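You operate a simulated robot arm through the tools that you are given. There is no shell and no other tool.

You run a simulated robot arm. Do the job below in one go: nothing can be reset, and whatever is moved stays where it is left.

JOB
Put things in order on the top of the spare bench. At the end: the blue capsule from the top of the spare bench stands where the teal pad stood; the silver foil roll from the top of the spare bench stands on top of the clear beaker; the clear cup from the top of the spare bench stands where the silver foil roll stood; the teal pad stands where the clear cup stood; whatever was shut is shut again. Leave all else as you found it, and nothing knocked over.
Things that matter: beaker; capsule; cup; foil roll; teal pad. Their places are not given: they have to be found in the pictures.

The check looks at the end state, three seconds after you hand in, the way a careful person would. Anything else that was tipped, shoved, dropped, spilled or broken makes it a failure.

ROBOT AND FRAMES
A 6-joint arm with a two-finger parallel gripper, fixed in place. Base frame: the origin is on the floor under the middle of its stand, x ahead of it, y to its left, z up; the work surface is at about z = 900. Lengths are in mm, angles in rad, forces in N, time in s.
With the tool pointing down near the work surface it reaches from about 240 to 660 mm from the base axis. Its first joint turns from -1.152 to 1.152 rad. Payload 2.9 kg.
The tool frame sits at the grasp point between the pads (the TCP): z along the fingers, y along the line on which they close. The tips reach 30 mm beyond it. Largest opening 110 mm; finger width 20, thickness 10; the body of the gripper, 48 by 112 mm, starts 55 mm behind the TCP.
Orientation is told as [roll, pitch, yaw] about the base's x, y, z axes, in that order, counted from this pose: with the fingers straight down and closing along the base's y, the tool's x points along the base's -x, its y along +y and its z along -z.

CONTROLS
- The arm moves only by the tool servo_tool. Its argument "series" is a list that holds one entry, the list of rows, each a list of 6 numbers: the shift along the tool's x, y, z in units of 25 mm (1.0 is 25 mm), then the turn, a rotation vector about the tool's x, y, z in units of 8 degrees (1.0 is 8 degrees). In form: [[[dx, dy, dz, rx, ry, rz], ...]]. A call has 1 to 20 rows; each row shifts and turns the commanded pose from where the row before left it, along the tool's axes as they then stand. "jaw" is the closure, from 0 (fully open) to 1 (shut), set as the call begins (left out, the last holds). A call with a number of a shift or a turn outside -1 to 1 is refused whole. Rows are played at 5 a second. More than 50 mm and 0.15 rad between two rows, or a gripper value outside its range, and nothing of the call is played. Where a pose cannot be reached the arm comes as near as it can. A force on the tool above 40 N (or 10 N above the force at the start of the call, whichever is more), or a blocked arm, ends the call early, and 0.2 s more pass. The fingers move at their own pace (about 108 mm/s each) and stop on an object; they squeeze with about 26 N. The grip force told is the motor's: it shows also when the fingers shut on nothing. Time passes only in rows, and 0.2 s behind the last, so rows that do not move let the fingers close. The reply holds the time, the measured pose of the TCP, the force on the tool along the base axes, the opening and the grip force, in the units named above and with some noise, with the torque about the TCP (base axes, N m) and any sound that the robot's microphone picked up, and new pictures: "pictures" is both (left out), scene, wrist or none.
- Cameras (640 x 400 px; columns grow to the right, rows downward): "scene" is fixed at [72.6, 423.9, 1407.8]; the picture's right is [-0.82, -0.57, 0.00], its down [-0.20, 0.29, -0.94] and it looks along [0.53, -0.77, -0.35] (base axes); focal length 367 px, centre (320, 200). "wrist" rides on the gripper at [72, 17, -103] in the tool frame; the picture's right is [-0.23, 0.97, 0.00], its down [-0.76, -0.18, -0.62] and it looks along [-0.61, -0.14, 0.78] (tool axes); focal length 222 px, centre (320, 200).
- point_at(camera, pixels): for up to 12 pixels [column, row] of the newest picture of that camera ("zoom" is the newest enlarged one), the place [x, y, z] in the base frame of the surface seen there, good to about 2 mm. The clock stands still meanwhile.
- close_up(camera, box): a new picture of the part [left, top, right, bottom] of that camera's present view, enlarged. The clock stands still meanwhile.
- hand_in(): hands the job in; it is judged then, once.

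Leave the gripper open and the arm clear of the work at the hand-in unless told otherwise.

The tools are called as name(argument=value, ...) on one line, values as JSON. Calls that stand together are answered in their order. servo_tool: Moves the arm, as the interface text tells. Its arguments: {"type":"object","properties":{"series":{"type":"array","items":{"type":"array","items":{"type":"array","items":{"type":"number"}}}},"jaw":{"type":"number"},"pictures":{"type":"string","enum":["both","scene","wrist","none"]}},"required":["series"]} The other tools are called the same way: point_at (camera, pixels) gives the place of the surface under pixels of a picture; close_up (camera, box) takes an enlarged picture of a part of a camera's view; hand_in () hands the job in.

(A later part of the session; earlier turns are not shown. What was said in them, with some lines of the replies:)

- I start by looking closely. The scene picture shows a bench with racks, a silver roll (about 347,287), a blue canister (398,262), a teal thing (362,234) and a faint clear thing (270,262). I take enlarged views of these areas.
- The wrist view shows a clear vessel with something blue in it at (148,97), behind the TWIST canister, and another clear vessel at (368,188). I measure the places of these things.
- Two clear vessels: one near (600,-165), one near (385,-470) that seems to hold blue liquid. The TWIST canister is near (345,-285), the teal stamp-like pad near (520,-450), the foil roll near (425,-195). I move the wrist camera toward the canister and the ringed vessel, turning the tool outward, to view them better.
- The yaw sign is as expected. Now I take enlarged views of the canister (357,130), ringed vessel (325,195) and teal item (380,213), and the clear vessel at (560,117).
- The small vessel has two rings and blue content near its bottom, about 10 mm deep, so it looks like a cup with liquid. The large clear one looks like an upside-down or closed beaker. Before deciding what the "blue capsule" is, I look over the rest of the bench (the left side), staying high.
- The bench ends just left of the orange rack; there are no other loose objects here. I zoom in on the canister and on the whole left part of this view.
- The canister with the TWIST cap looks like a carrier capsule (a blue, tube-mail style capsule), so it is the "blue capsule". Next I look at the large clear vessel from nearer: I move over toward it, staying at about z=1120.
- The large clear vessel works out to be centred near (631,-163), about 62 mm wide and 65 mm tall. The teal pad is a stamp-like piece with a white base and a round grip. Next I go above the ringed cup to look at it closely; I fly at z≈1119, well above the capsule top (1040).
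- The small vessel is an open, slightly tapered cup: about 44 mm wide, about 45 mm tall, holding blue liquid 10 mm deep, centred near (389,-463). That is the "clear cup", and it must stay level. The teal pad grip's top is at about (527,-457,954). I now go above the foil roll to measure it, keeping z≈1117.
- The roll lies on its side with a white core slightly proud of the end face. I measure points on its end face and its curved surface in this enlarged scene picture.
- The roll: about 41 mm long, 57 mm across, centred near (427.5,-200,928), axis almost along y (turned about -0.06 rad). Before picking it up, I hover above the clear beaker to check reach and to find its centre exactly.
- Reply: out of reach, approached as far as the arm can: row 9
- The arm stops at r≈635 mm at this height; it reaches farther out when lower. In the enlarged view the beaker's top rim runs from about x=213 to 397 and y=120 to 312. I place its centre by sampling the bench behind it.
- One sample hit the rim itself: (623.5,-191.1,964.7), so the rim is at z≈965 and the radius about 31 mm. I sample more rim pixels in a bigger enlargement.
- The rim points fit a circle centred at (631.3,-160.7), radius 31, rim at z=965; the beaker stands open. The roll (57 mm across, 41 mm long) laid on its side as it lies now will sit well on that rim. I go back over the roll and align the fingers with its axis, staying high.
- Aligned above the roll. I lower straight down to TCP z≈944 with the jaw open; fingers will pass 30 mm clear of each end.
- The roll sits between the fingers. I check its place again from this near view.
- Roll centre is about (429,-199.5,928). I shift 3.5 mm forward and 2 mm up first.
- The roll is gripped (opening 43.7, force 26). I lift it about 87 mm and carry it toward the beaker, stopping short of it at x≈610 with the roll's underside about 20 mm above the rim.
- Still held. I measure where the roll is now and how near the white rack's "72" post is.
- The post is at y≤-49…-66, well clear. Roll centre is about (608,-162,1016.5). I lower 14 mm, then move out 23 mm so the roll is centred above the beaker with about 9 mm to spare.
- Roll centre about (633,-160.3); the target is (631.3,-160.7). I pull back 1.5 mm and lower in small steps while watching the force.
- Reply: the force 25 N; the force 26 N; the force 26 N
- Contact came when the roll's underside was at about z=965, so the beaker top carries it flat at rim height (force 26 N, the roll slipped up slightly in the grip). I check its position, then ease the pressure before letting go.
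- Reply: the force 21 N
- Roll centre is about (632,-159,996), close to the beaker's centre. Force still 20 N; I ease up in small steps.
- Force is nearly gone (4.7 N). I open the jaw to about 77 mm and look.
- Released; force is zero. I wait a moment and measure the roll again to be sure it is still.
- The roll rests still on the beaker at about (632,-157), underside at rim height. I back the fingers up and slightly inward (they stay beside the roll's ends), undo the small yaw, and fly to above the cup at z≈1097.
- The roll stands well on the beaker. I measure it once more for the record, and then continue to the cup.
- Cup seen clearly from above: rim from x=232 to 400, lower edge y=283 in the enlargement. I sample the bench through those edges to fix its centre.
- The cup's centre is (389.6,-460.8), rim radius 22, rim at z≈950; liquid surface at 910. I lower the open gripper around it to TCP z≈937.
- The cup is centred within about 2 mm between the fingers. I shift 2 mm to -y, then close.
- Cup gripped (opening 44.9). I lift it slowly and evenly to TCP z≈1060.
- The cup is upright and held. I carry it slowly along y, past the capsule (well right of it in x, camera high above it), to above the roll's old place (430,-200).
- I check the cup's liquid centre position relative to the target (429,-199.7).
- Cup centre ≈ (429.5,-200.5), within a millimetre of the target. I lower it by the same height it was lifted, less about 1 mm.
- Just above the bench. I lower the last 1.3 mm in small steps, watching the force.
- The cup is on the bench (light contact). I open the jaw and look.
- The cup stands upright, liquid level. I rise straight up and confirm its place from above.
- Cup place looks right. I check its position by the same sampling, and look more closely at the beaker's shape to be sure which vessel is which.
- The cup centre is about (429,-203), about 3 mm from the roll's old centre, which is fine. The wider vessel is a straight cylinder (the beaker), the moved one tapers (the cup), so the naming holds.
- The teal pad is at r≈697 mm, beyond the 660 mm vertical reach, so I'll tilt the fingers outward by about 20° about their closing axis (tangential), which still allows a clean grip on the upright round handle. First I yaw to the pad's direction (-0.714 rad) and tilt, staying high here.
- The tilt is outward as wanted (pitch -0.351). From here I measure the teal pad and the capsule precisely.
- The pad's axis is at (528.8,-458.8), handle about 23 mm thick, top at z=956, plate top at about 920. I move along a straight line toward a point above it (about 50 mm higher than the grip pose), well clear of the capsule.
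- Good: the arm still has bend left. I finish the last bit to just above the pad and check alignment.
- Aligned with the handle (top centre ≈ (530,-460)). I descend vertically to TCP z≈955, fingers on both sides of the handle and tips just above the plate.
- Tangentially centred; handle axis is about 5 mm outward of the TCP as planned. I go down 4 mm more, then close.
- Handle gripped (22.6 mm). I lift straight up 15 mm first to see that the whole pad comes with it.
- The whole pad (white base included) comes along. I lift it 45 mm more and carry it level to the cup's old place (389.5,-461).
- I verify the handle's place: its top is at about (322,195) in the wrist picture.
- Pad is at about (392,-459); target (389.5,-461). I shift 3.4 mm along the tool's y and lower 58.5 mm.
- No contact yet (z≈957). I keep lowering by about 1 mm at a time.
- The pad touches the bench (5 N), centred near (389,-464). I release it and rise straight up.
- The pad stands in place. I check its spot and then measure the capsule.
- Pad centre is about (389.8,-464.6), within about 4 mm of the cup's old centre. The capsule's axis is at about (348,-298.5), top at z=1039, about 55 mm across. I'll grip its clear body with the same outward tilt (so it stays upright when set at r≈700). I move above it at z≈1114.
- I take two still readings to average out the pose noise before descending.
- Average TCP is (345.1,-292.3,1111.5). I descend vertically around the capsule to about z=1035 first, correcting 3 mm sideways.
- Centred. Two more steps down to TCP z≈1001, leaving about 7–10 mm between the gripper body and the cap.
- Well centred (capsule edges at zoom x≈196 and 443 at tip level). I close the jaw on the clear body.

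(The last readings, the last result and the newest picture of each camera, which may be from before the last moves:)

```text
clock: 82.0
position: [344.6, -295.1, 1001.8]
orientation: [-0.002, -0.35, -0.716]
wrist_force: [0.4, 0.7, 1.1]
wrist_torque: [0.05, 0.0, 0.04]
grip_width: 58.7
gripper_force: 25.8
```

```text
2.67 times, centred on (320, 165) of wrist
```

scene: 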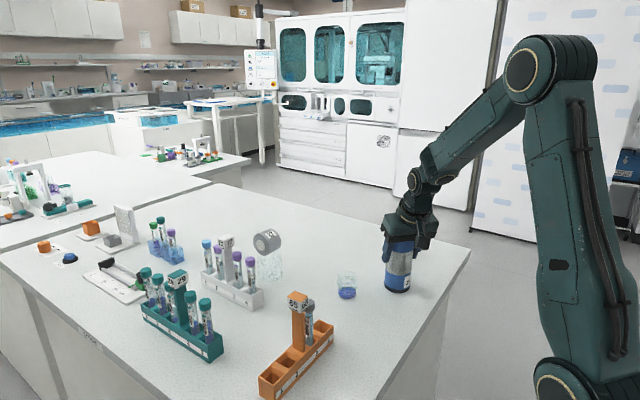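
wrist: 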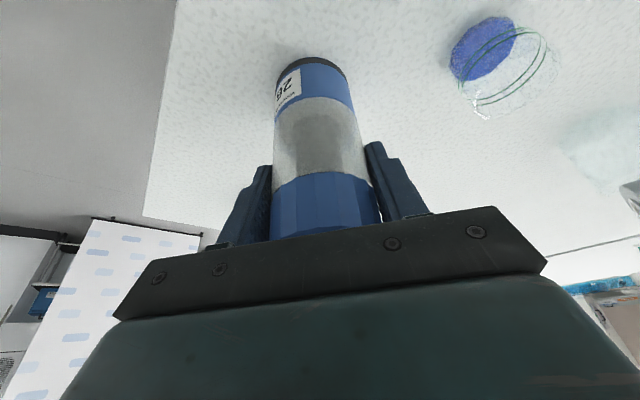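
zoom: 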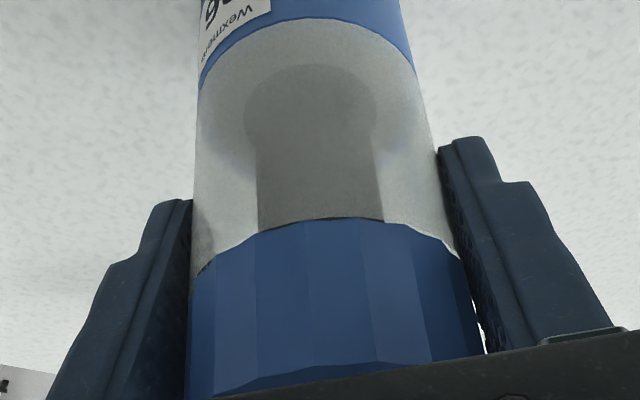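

Gripped at 58.7 mm. I lift 20 mm gently and check that the whole capsule rises with its lid on.

servo_tool(series=[[[-0.045, 0, -0.125, 0, 0, 0], [-0.09, 0, -0.25, 0, 0, 0], [-0.14, 0, -0.376, 0, 0, 0], [0, 0, 0, 0, 0, 0]]])

close_up(camera="scene", box=[350, 180, 450, 300])

close_up(camera="wrist", box=[220, 40, 420, 240])

```text
clock: 83.0
position: [345.6, -296.8, 1022.2]
orientation: [-0.001, -0.351, -0.715]
wrist_force: [0.7, 0.3, -1.7]
wrist_torque: [0.03, -0.01, -0.01]
grip_width: 59.0
gripper_force: 26.3
```

scene: 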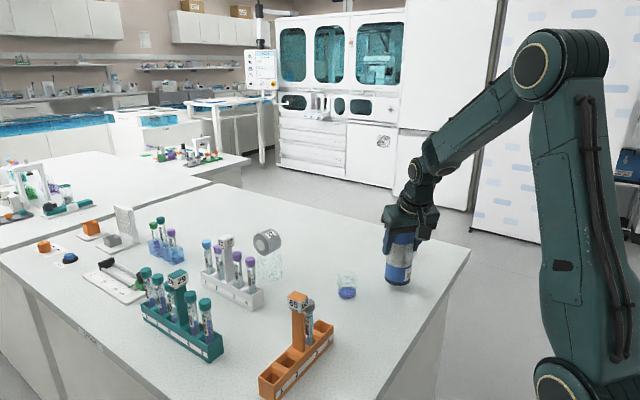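
wrist: 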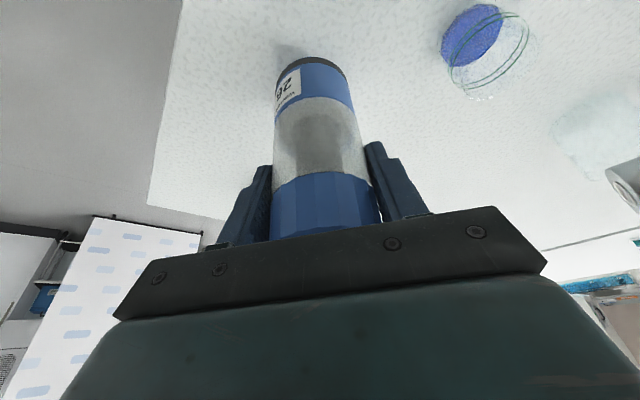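

```text
3.33 times, centred on (400, 240) of scene
```

zoom: 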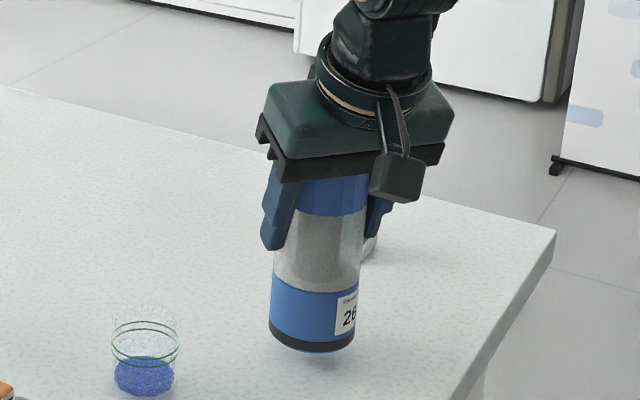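

```text
2.00 times, centred on (320, 140) of wrist
```

zoom: 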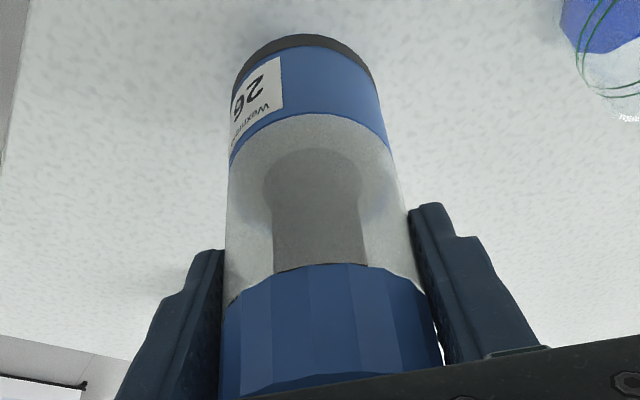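

The whole capsule is up 20 mm and upright, lid on. I carry it level and outward to the pad's old place (528.9,-459).

servo_tool(series=[[[-0.3335, -0.004, 0.1222, 0, 0, 0], [-0.7, -0.0085, 0.2562, 0, 0, 0], [-0.7, -0.0085, 0.2562, 0, 0, 0], [-0.7, -0.0085, 0.2562, 0, 0, 0], [-0.7, -0.0085, 0.2562, 0, 0, 0], [-0.7, -0.0085, 0.2562, 0, 0, 0], [-0.7, -0.0085, 0.2562, 0, 0, 0], [-0.7, -0.0085, 0.2562, 0, 0, 0], [-0.7, -0.0085, 0.2562, 0, 0, 0], [-0.7, -0.0085, 0.2562, 0, 0, 0], [-0.7, -0.0085, 0.2562, 0, 0, 0], [-0.7, -0.0085, 0.2562, 0, 0, 0], [-0.7, -0.0085, 0.2562, 0, 0, 0], [-0.3335, -0.004, 0.1222, 0, 0, 0], [0, 0, 0, 0, 0, 0]]])

close_up(camera="scene", box=[320, 160, 440, 280])

```text
clock: 86.2
position: [523.8, -458.2, 1020.3]
orientation: [0.002, -0.35, -0.714]
wrist_force: [-0.1, 0.4, -1.8]
wrist_torque: [-0.03, 0.05, -0.01]
grip_width: 58.8
gripper_force: 26.0
```

scene: 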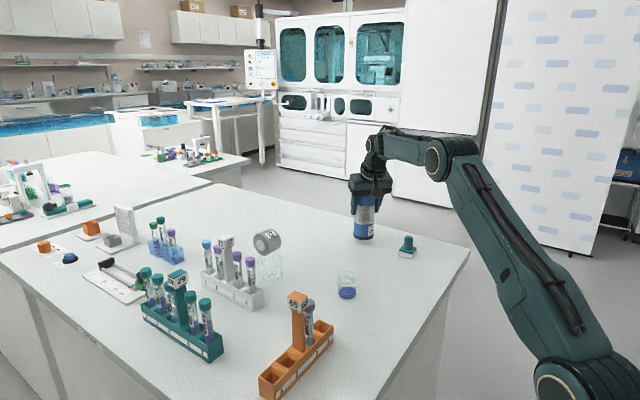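
wrist: 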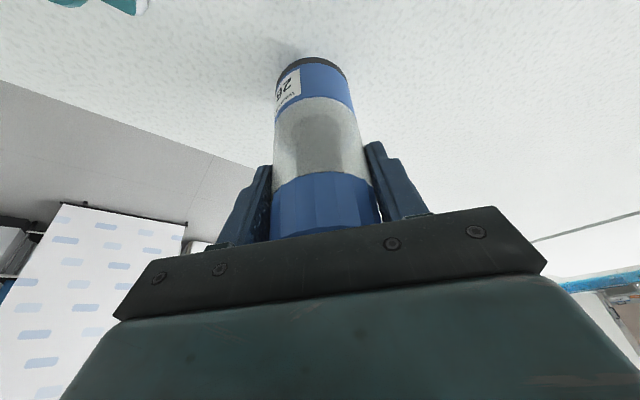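

```text
3.33 times, centred on (380, 220) of scene
```

zoom: 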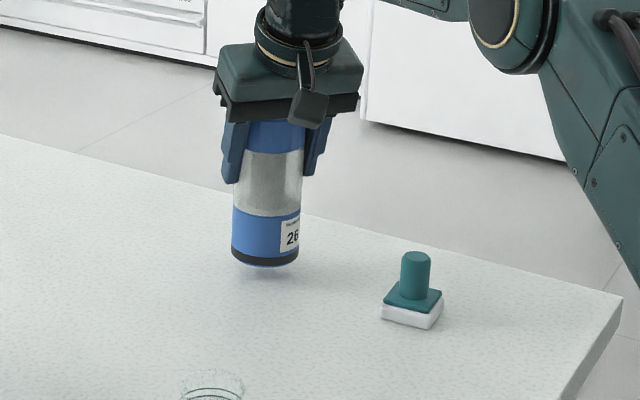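

I measure the capsule's present position from the scene enlargement.

point_at(camera="zoom", pixels=[[265, 230], [238, 230], [278, 230], [265, 250], [268, 180], [270, 135], [245, 240], [292, 240], [265, 258]])

point_at(camera="wrist", pixels=[[320, 90], [280, 95], [352, 90], [312, 65], [320, 150]])

```text
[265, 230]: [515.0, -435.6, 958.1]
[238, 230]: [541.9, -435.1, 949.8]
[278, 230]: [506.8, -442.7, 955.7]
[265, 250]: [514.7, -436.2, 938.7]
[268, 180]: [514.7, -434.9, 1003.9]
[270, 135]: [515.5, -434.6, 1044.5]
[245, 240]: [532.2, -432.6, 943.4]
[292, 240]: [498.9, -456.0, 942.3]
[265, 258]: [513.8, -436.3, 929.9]
```

```text
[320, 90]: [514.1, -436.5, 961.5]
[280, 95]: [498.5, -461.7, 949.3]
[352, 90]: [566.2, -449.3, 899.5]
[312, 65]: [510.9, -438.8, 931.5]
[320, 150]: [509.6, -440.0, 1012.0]
```

Capsule axis ≈ (527,-460.5), upright; target (528.9,-459). I shift 1.8 mm and lower 18.5 mm.

servo_tool(series=[[[0.09, 0.035, 0.26, 0, 0, 0], [0.09, 0.035, 0.26, 0, 0, 0], [0.056, 0, 0.18, 0, 0, 0], [0, 0, 0, 0, 0, 0]]], pictures="none")

servo_tool(series=[[[0.0138, 0, 0.0376, 0, 0, 0], [0, 0, 0, 0, 0, 0]]], pictures="none")

```text
clock: 87.2
position: [526.1, -455.7, 1001.1]
orientation: [-0.001, -0.349, -0.714]
wrist_force: [-1.3, 0.6, 1.2]
wrist_torque: [0.11, 0.09, 0.02]
grip_width: 58.6
gripper_force: 25.8
```

```text
clock: 87.8
position: [526.8, -456.0, 1001.1]
orientation: [0.0, -0.35, -0.716]
wrist_force: [0.0, 0.0, 3.5]
wrist_torque: [0.03, 0.12, -0.02]
grip_width: 58.7
gripper_force: 26.0
```

servo_tool(series=[[[0.007, 0, 0.02, 0, 0, 0], [0, 0, 0, 0, 0, 0]]])

close_up(camera="scene", box=[320, 160, 440, 280])

```text
clock: 88.4
position: [527.5, -455.7, 1001.4]
orientation: [0.0, -0.351, -0.716]
wrist_force: [-1.8, -0.1, 8.6]
wrist_torque: [0.05, 0.16, -0.02]
grip_width: 58.8
gripper_force: 26.2
```

scene: 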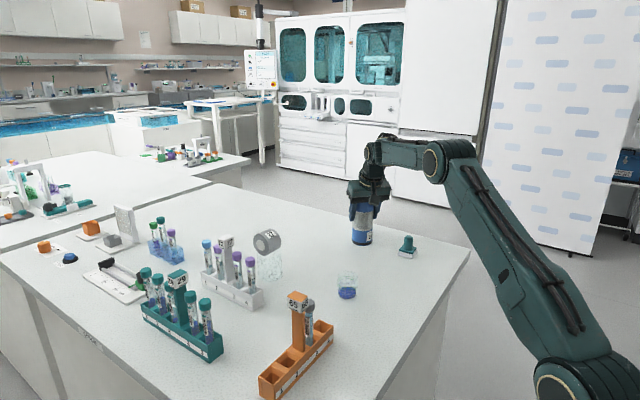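
wrist: 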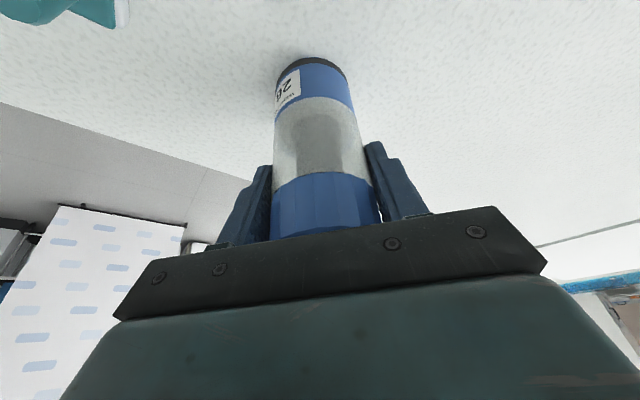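

```text
3.33 times, centred on (380, 220) of scene
```

zoom: 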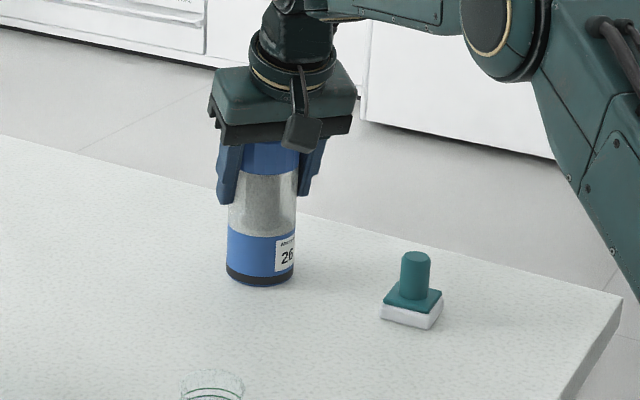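

Firm contact (8.6 N). I release the capsule by opening the jaw.

servo_tool(series=[[[0, 0, 0, 0, 0, 0], [0, 0, 0, 0, 0, 0], [0, 0, 0, 0, 0, 0], [0, 0, 0, 0, 0, 0]]], jaw=0)

close_up(camera="scene", box=[320, 160, 440, 280])

```text
clock: 89.4
position: [527.7, -455.9, 999.3]
orientation: [0.001, -0.349, -0.718]
wrist_force: [0.5, 0.6, 0.8]
wrist_torque: [0.02, 0.03, 0.0]
grip_width: 109.9
gripper_force: 0.1
```

scene: 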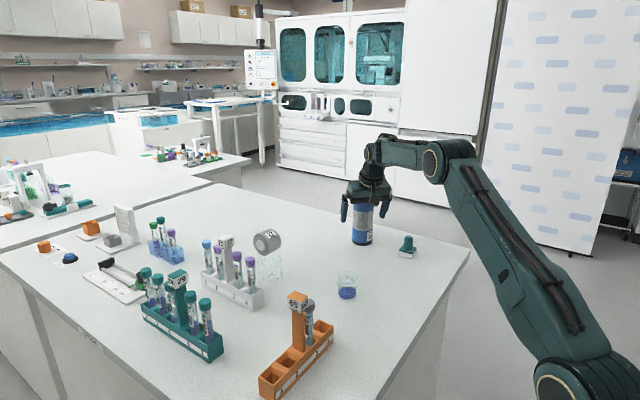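
wrist: 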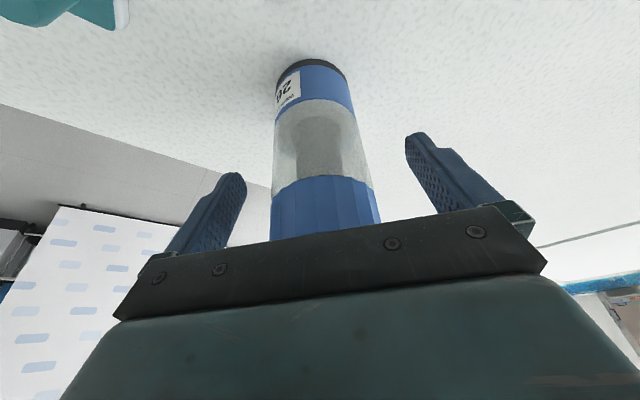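

```text
3.33 times, centred on (380, 220) of scene
```

zoom: 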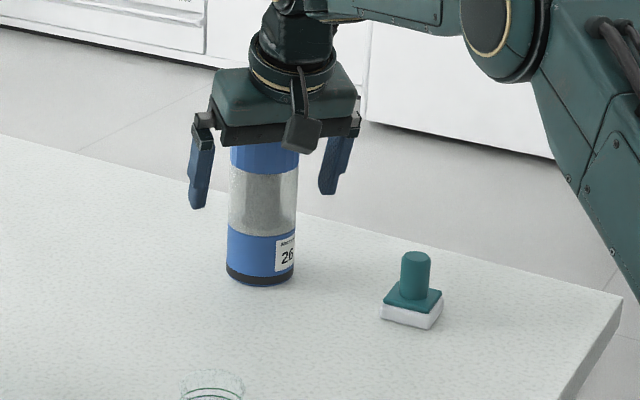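

The capsule stands free. I withdraw upward and slightly inward (the fingers stay to its sides, the gripper body moves away from the cap).

servo_tool(series=[[[-0.1375, 0, -0.3756, 0, 0, 0], [0.108, 0, -0.636, 0, 0, 0], [0.108, 0, -0.636, 0, 0, 0], [0.108, 0, -0.636, 0, 0, 0], [0.108, 0, -0.636, 0, 0, 0], [0.108, 0, -0.636, 0, 0, 0], [0.108, 0, -0.636, 0, 0, 0], [0.108, 0, -0.636, 0, 0, 0], [0, 0, 0, 0, 0, 0]]])

close_up(camera="scene", box=[320, 190, 440, 300])

```text
clock: 91.4
position: [486.5, -417.1, 1109.0]
orientation: [-0.001, -0.351, -0.716]
wrist_force: [-0.1, 0.2, -0.6]
wrist_torque: [0.02, 0.02, -0.04]
grip_width: 109.9
gripper_force: 0.0
```

scene: 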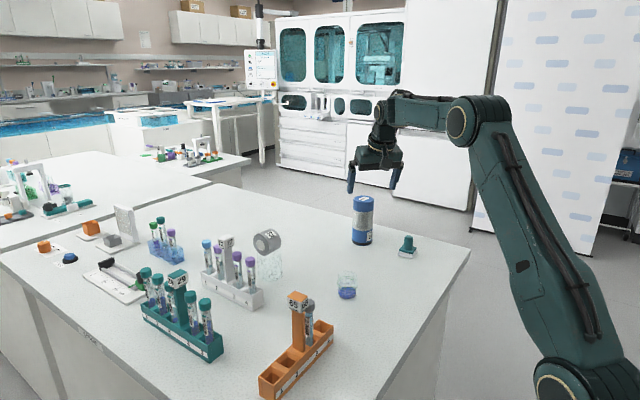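
wrist: 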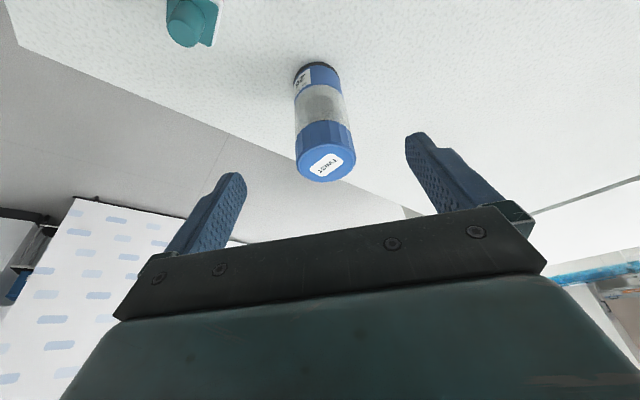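

```text
3.64 times, centred on (380, 245) of scene
```

zoom: 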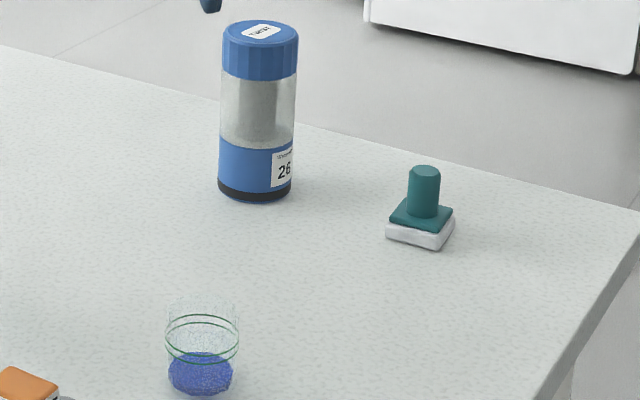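

All four moves are done. I measure final places: capsule, pad and cup.

point_at(camera="zoom", pixels=[[260, 33], [227, 35], [294, 40], [258, 22], [260, 48], [256, 165], [424, 172], [409, 190], [440, 190], [424, 225], [200, 370]])

point_at(camera="wrist", pixels=[[325, 165], [298, 165], [354, 163], [325, 152], [325, 180], [186, 25]])

close_up(camera="scene", box=[200, 210, 320, 320])

```text
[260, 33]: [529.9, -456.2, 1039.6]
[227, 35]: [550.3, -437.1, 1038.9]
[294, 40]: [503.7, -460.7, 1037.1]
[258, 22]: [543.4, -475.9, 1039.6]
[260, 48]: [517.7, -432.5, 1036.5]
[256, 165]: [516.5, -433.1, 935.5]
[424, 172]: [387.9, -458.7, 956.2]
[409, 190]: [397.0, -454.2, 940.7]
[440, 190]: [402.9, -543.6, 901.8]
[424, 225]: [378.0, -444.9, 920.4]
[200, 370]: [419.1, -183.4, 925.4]
```

```text
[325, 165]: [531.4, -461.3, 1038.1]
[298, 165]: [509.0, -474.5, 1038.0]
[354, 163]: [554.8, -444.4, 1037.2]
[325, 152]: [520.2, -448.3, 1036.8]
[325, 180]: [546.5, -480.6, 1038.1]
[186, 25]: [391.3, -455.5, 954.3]
```

```text
3.64 times, centred on (260, 265) of scene
```

zoom: 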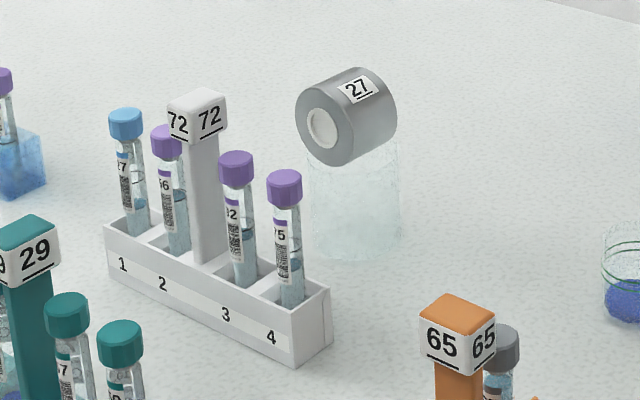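

Capsule ≈ (530.5,-458), pad ≈ (389.5,-462), cup ≈ (429,-203), and the roll rests still on the beaker; lid on. I now draw the arm back up and inward, and level the tool, clear of everything.

servo_tool(series=[[[0.8, 0.397, -0.718, 0, 0, 0], [0.8, 0.397, -0.718, 0, 0, 0], [0.8, 0.397, -0.718, 0, 0, 0], [0.8, 0.397, -0.718, 0, 0, 0], [0.8, 0.397, -0.718, 0, 0, 0], [0.8, 0.397, -0.718, 0, 0, 0], [0.8, 0.397, -0.718, 0, 0, 0], [0, 0, 0, 0, 0.83, 0], [0, 0, 0, 0, 0.83, 0], [0, 0, 0, 0, 0.84, 0], [0, 0, 0, 0, 0, -1], [0, 0, 0, 0, 0, -1], [0, 0, 0, 0, 0, -1], [0, 0, 0, 0, 0, -1], [0, 0, 0, 0, 0, -1], [0, 0, 0, 0, 0, 0]]])

close_up(camera="scene", box=[200, 200, 440, 350])

close_up(camera="wrist", box=[0, 0, 640, 240])

```text
clock: 94.8
position: [399.6, -252.4, 1178.7]
orientation: [0.0, -0.001, -0.013]
wrist_force: [-0.1, -0.7, 0.0]
wrist_torque: [-0.01, 0.01, 0.01]
grip_width: 110.0
gripper_force: 0.1
```

scene: 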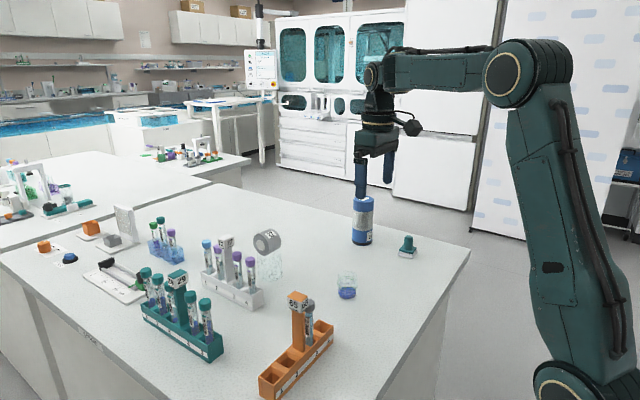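
wrist: 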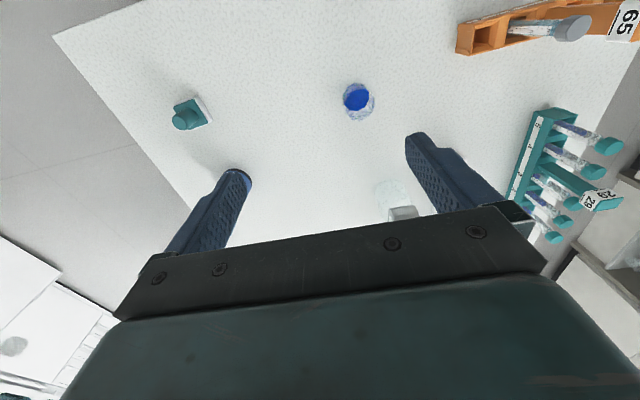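

```text
2.67 times, centred on (320, 275) of scene
```

zoom: 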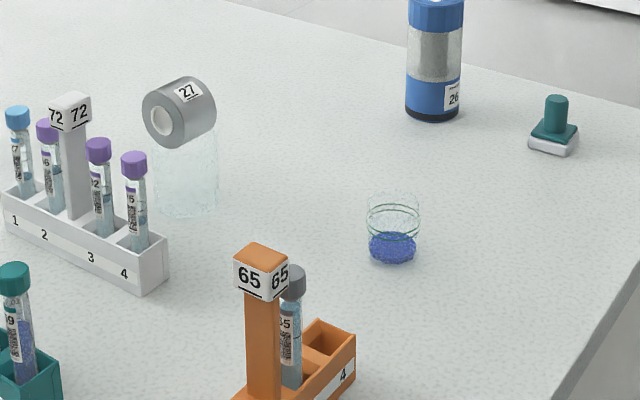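

```text
1.00 times, centred on (320, 120) of wrist (not enlarged: the box is as wide or as high as the picture)
```

zoom: 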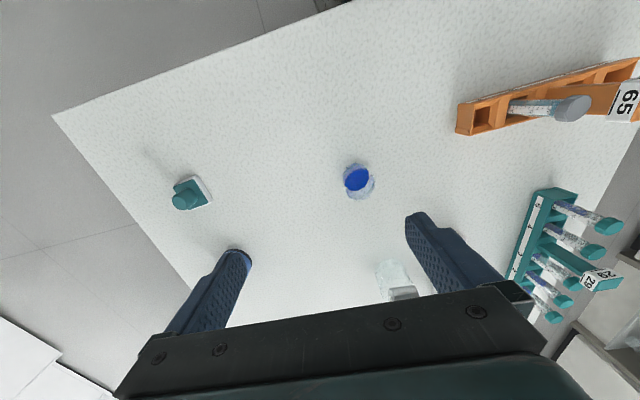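

All is standing where it should: the roll on the beaker, the cup at the roll's old place with its liquid level, the pad at the cup's old place, and the capsule, lid on, at the pad's old place. The racks are untouched, the gripper is open and the arm is clear. I hand in.

hand_in()

```text
The job is handed in.
```

I finished all four moves and handed the job in. In my last pictures everything was standing upright; I haven't seen the check's result.

| Thing | Where it is now | How close |
|---|---|---|
| Silver foil roll | On top of the clear beaker, lying on its side as it was found | About 4 mm off the beaker's centre, not moving |
| Clear cup | Where the foil roll stood, its blue liquid level | About 3 mm off |
| Teal pad | Where the clear cup stood | About 4 mm off at most |
| Blue capsule | Where the teal pad stood, lid still on | About 2 mm off |

Nothing was labelled as cup, beaker or capsule, so three choices were mine:
- **Beaker:** the wide, straight-sided clear vessel, which stayed where it was.
- **Cup:** the smaller, tapered vessel with two green rings and blue liquid in it.
- **Capsule:** the blue canister marked TWIST. I gripped it by the body and never opened or turned it.

I saw no sign that the racks or anything else on the bench was moved. The gripper is open and the arm is clear of the work.
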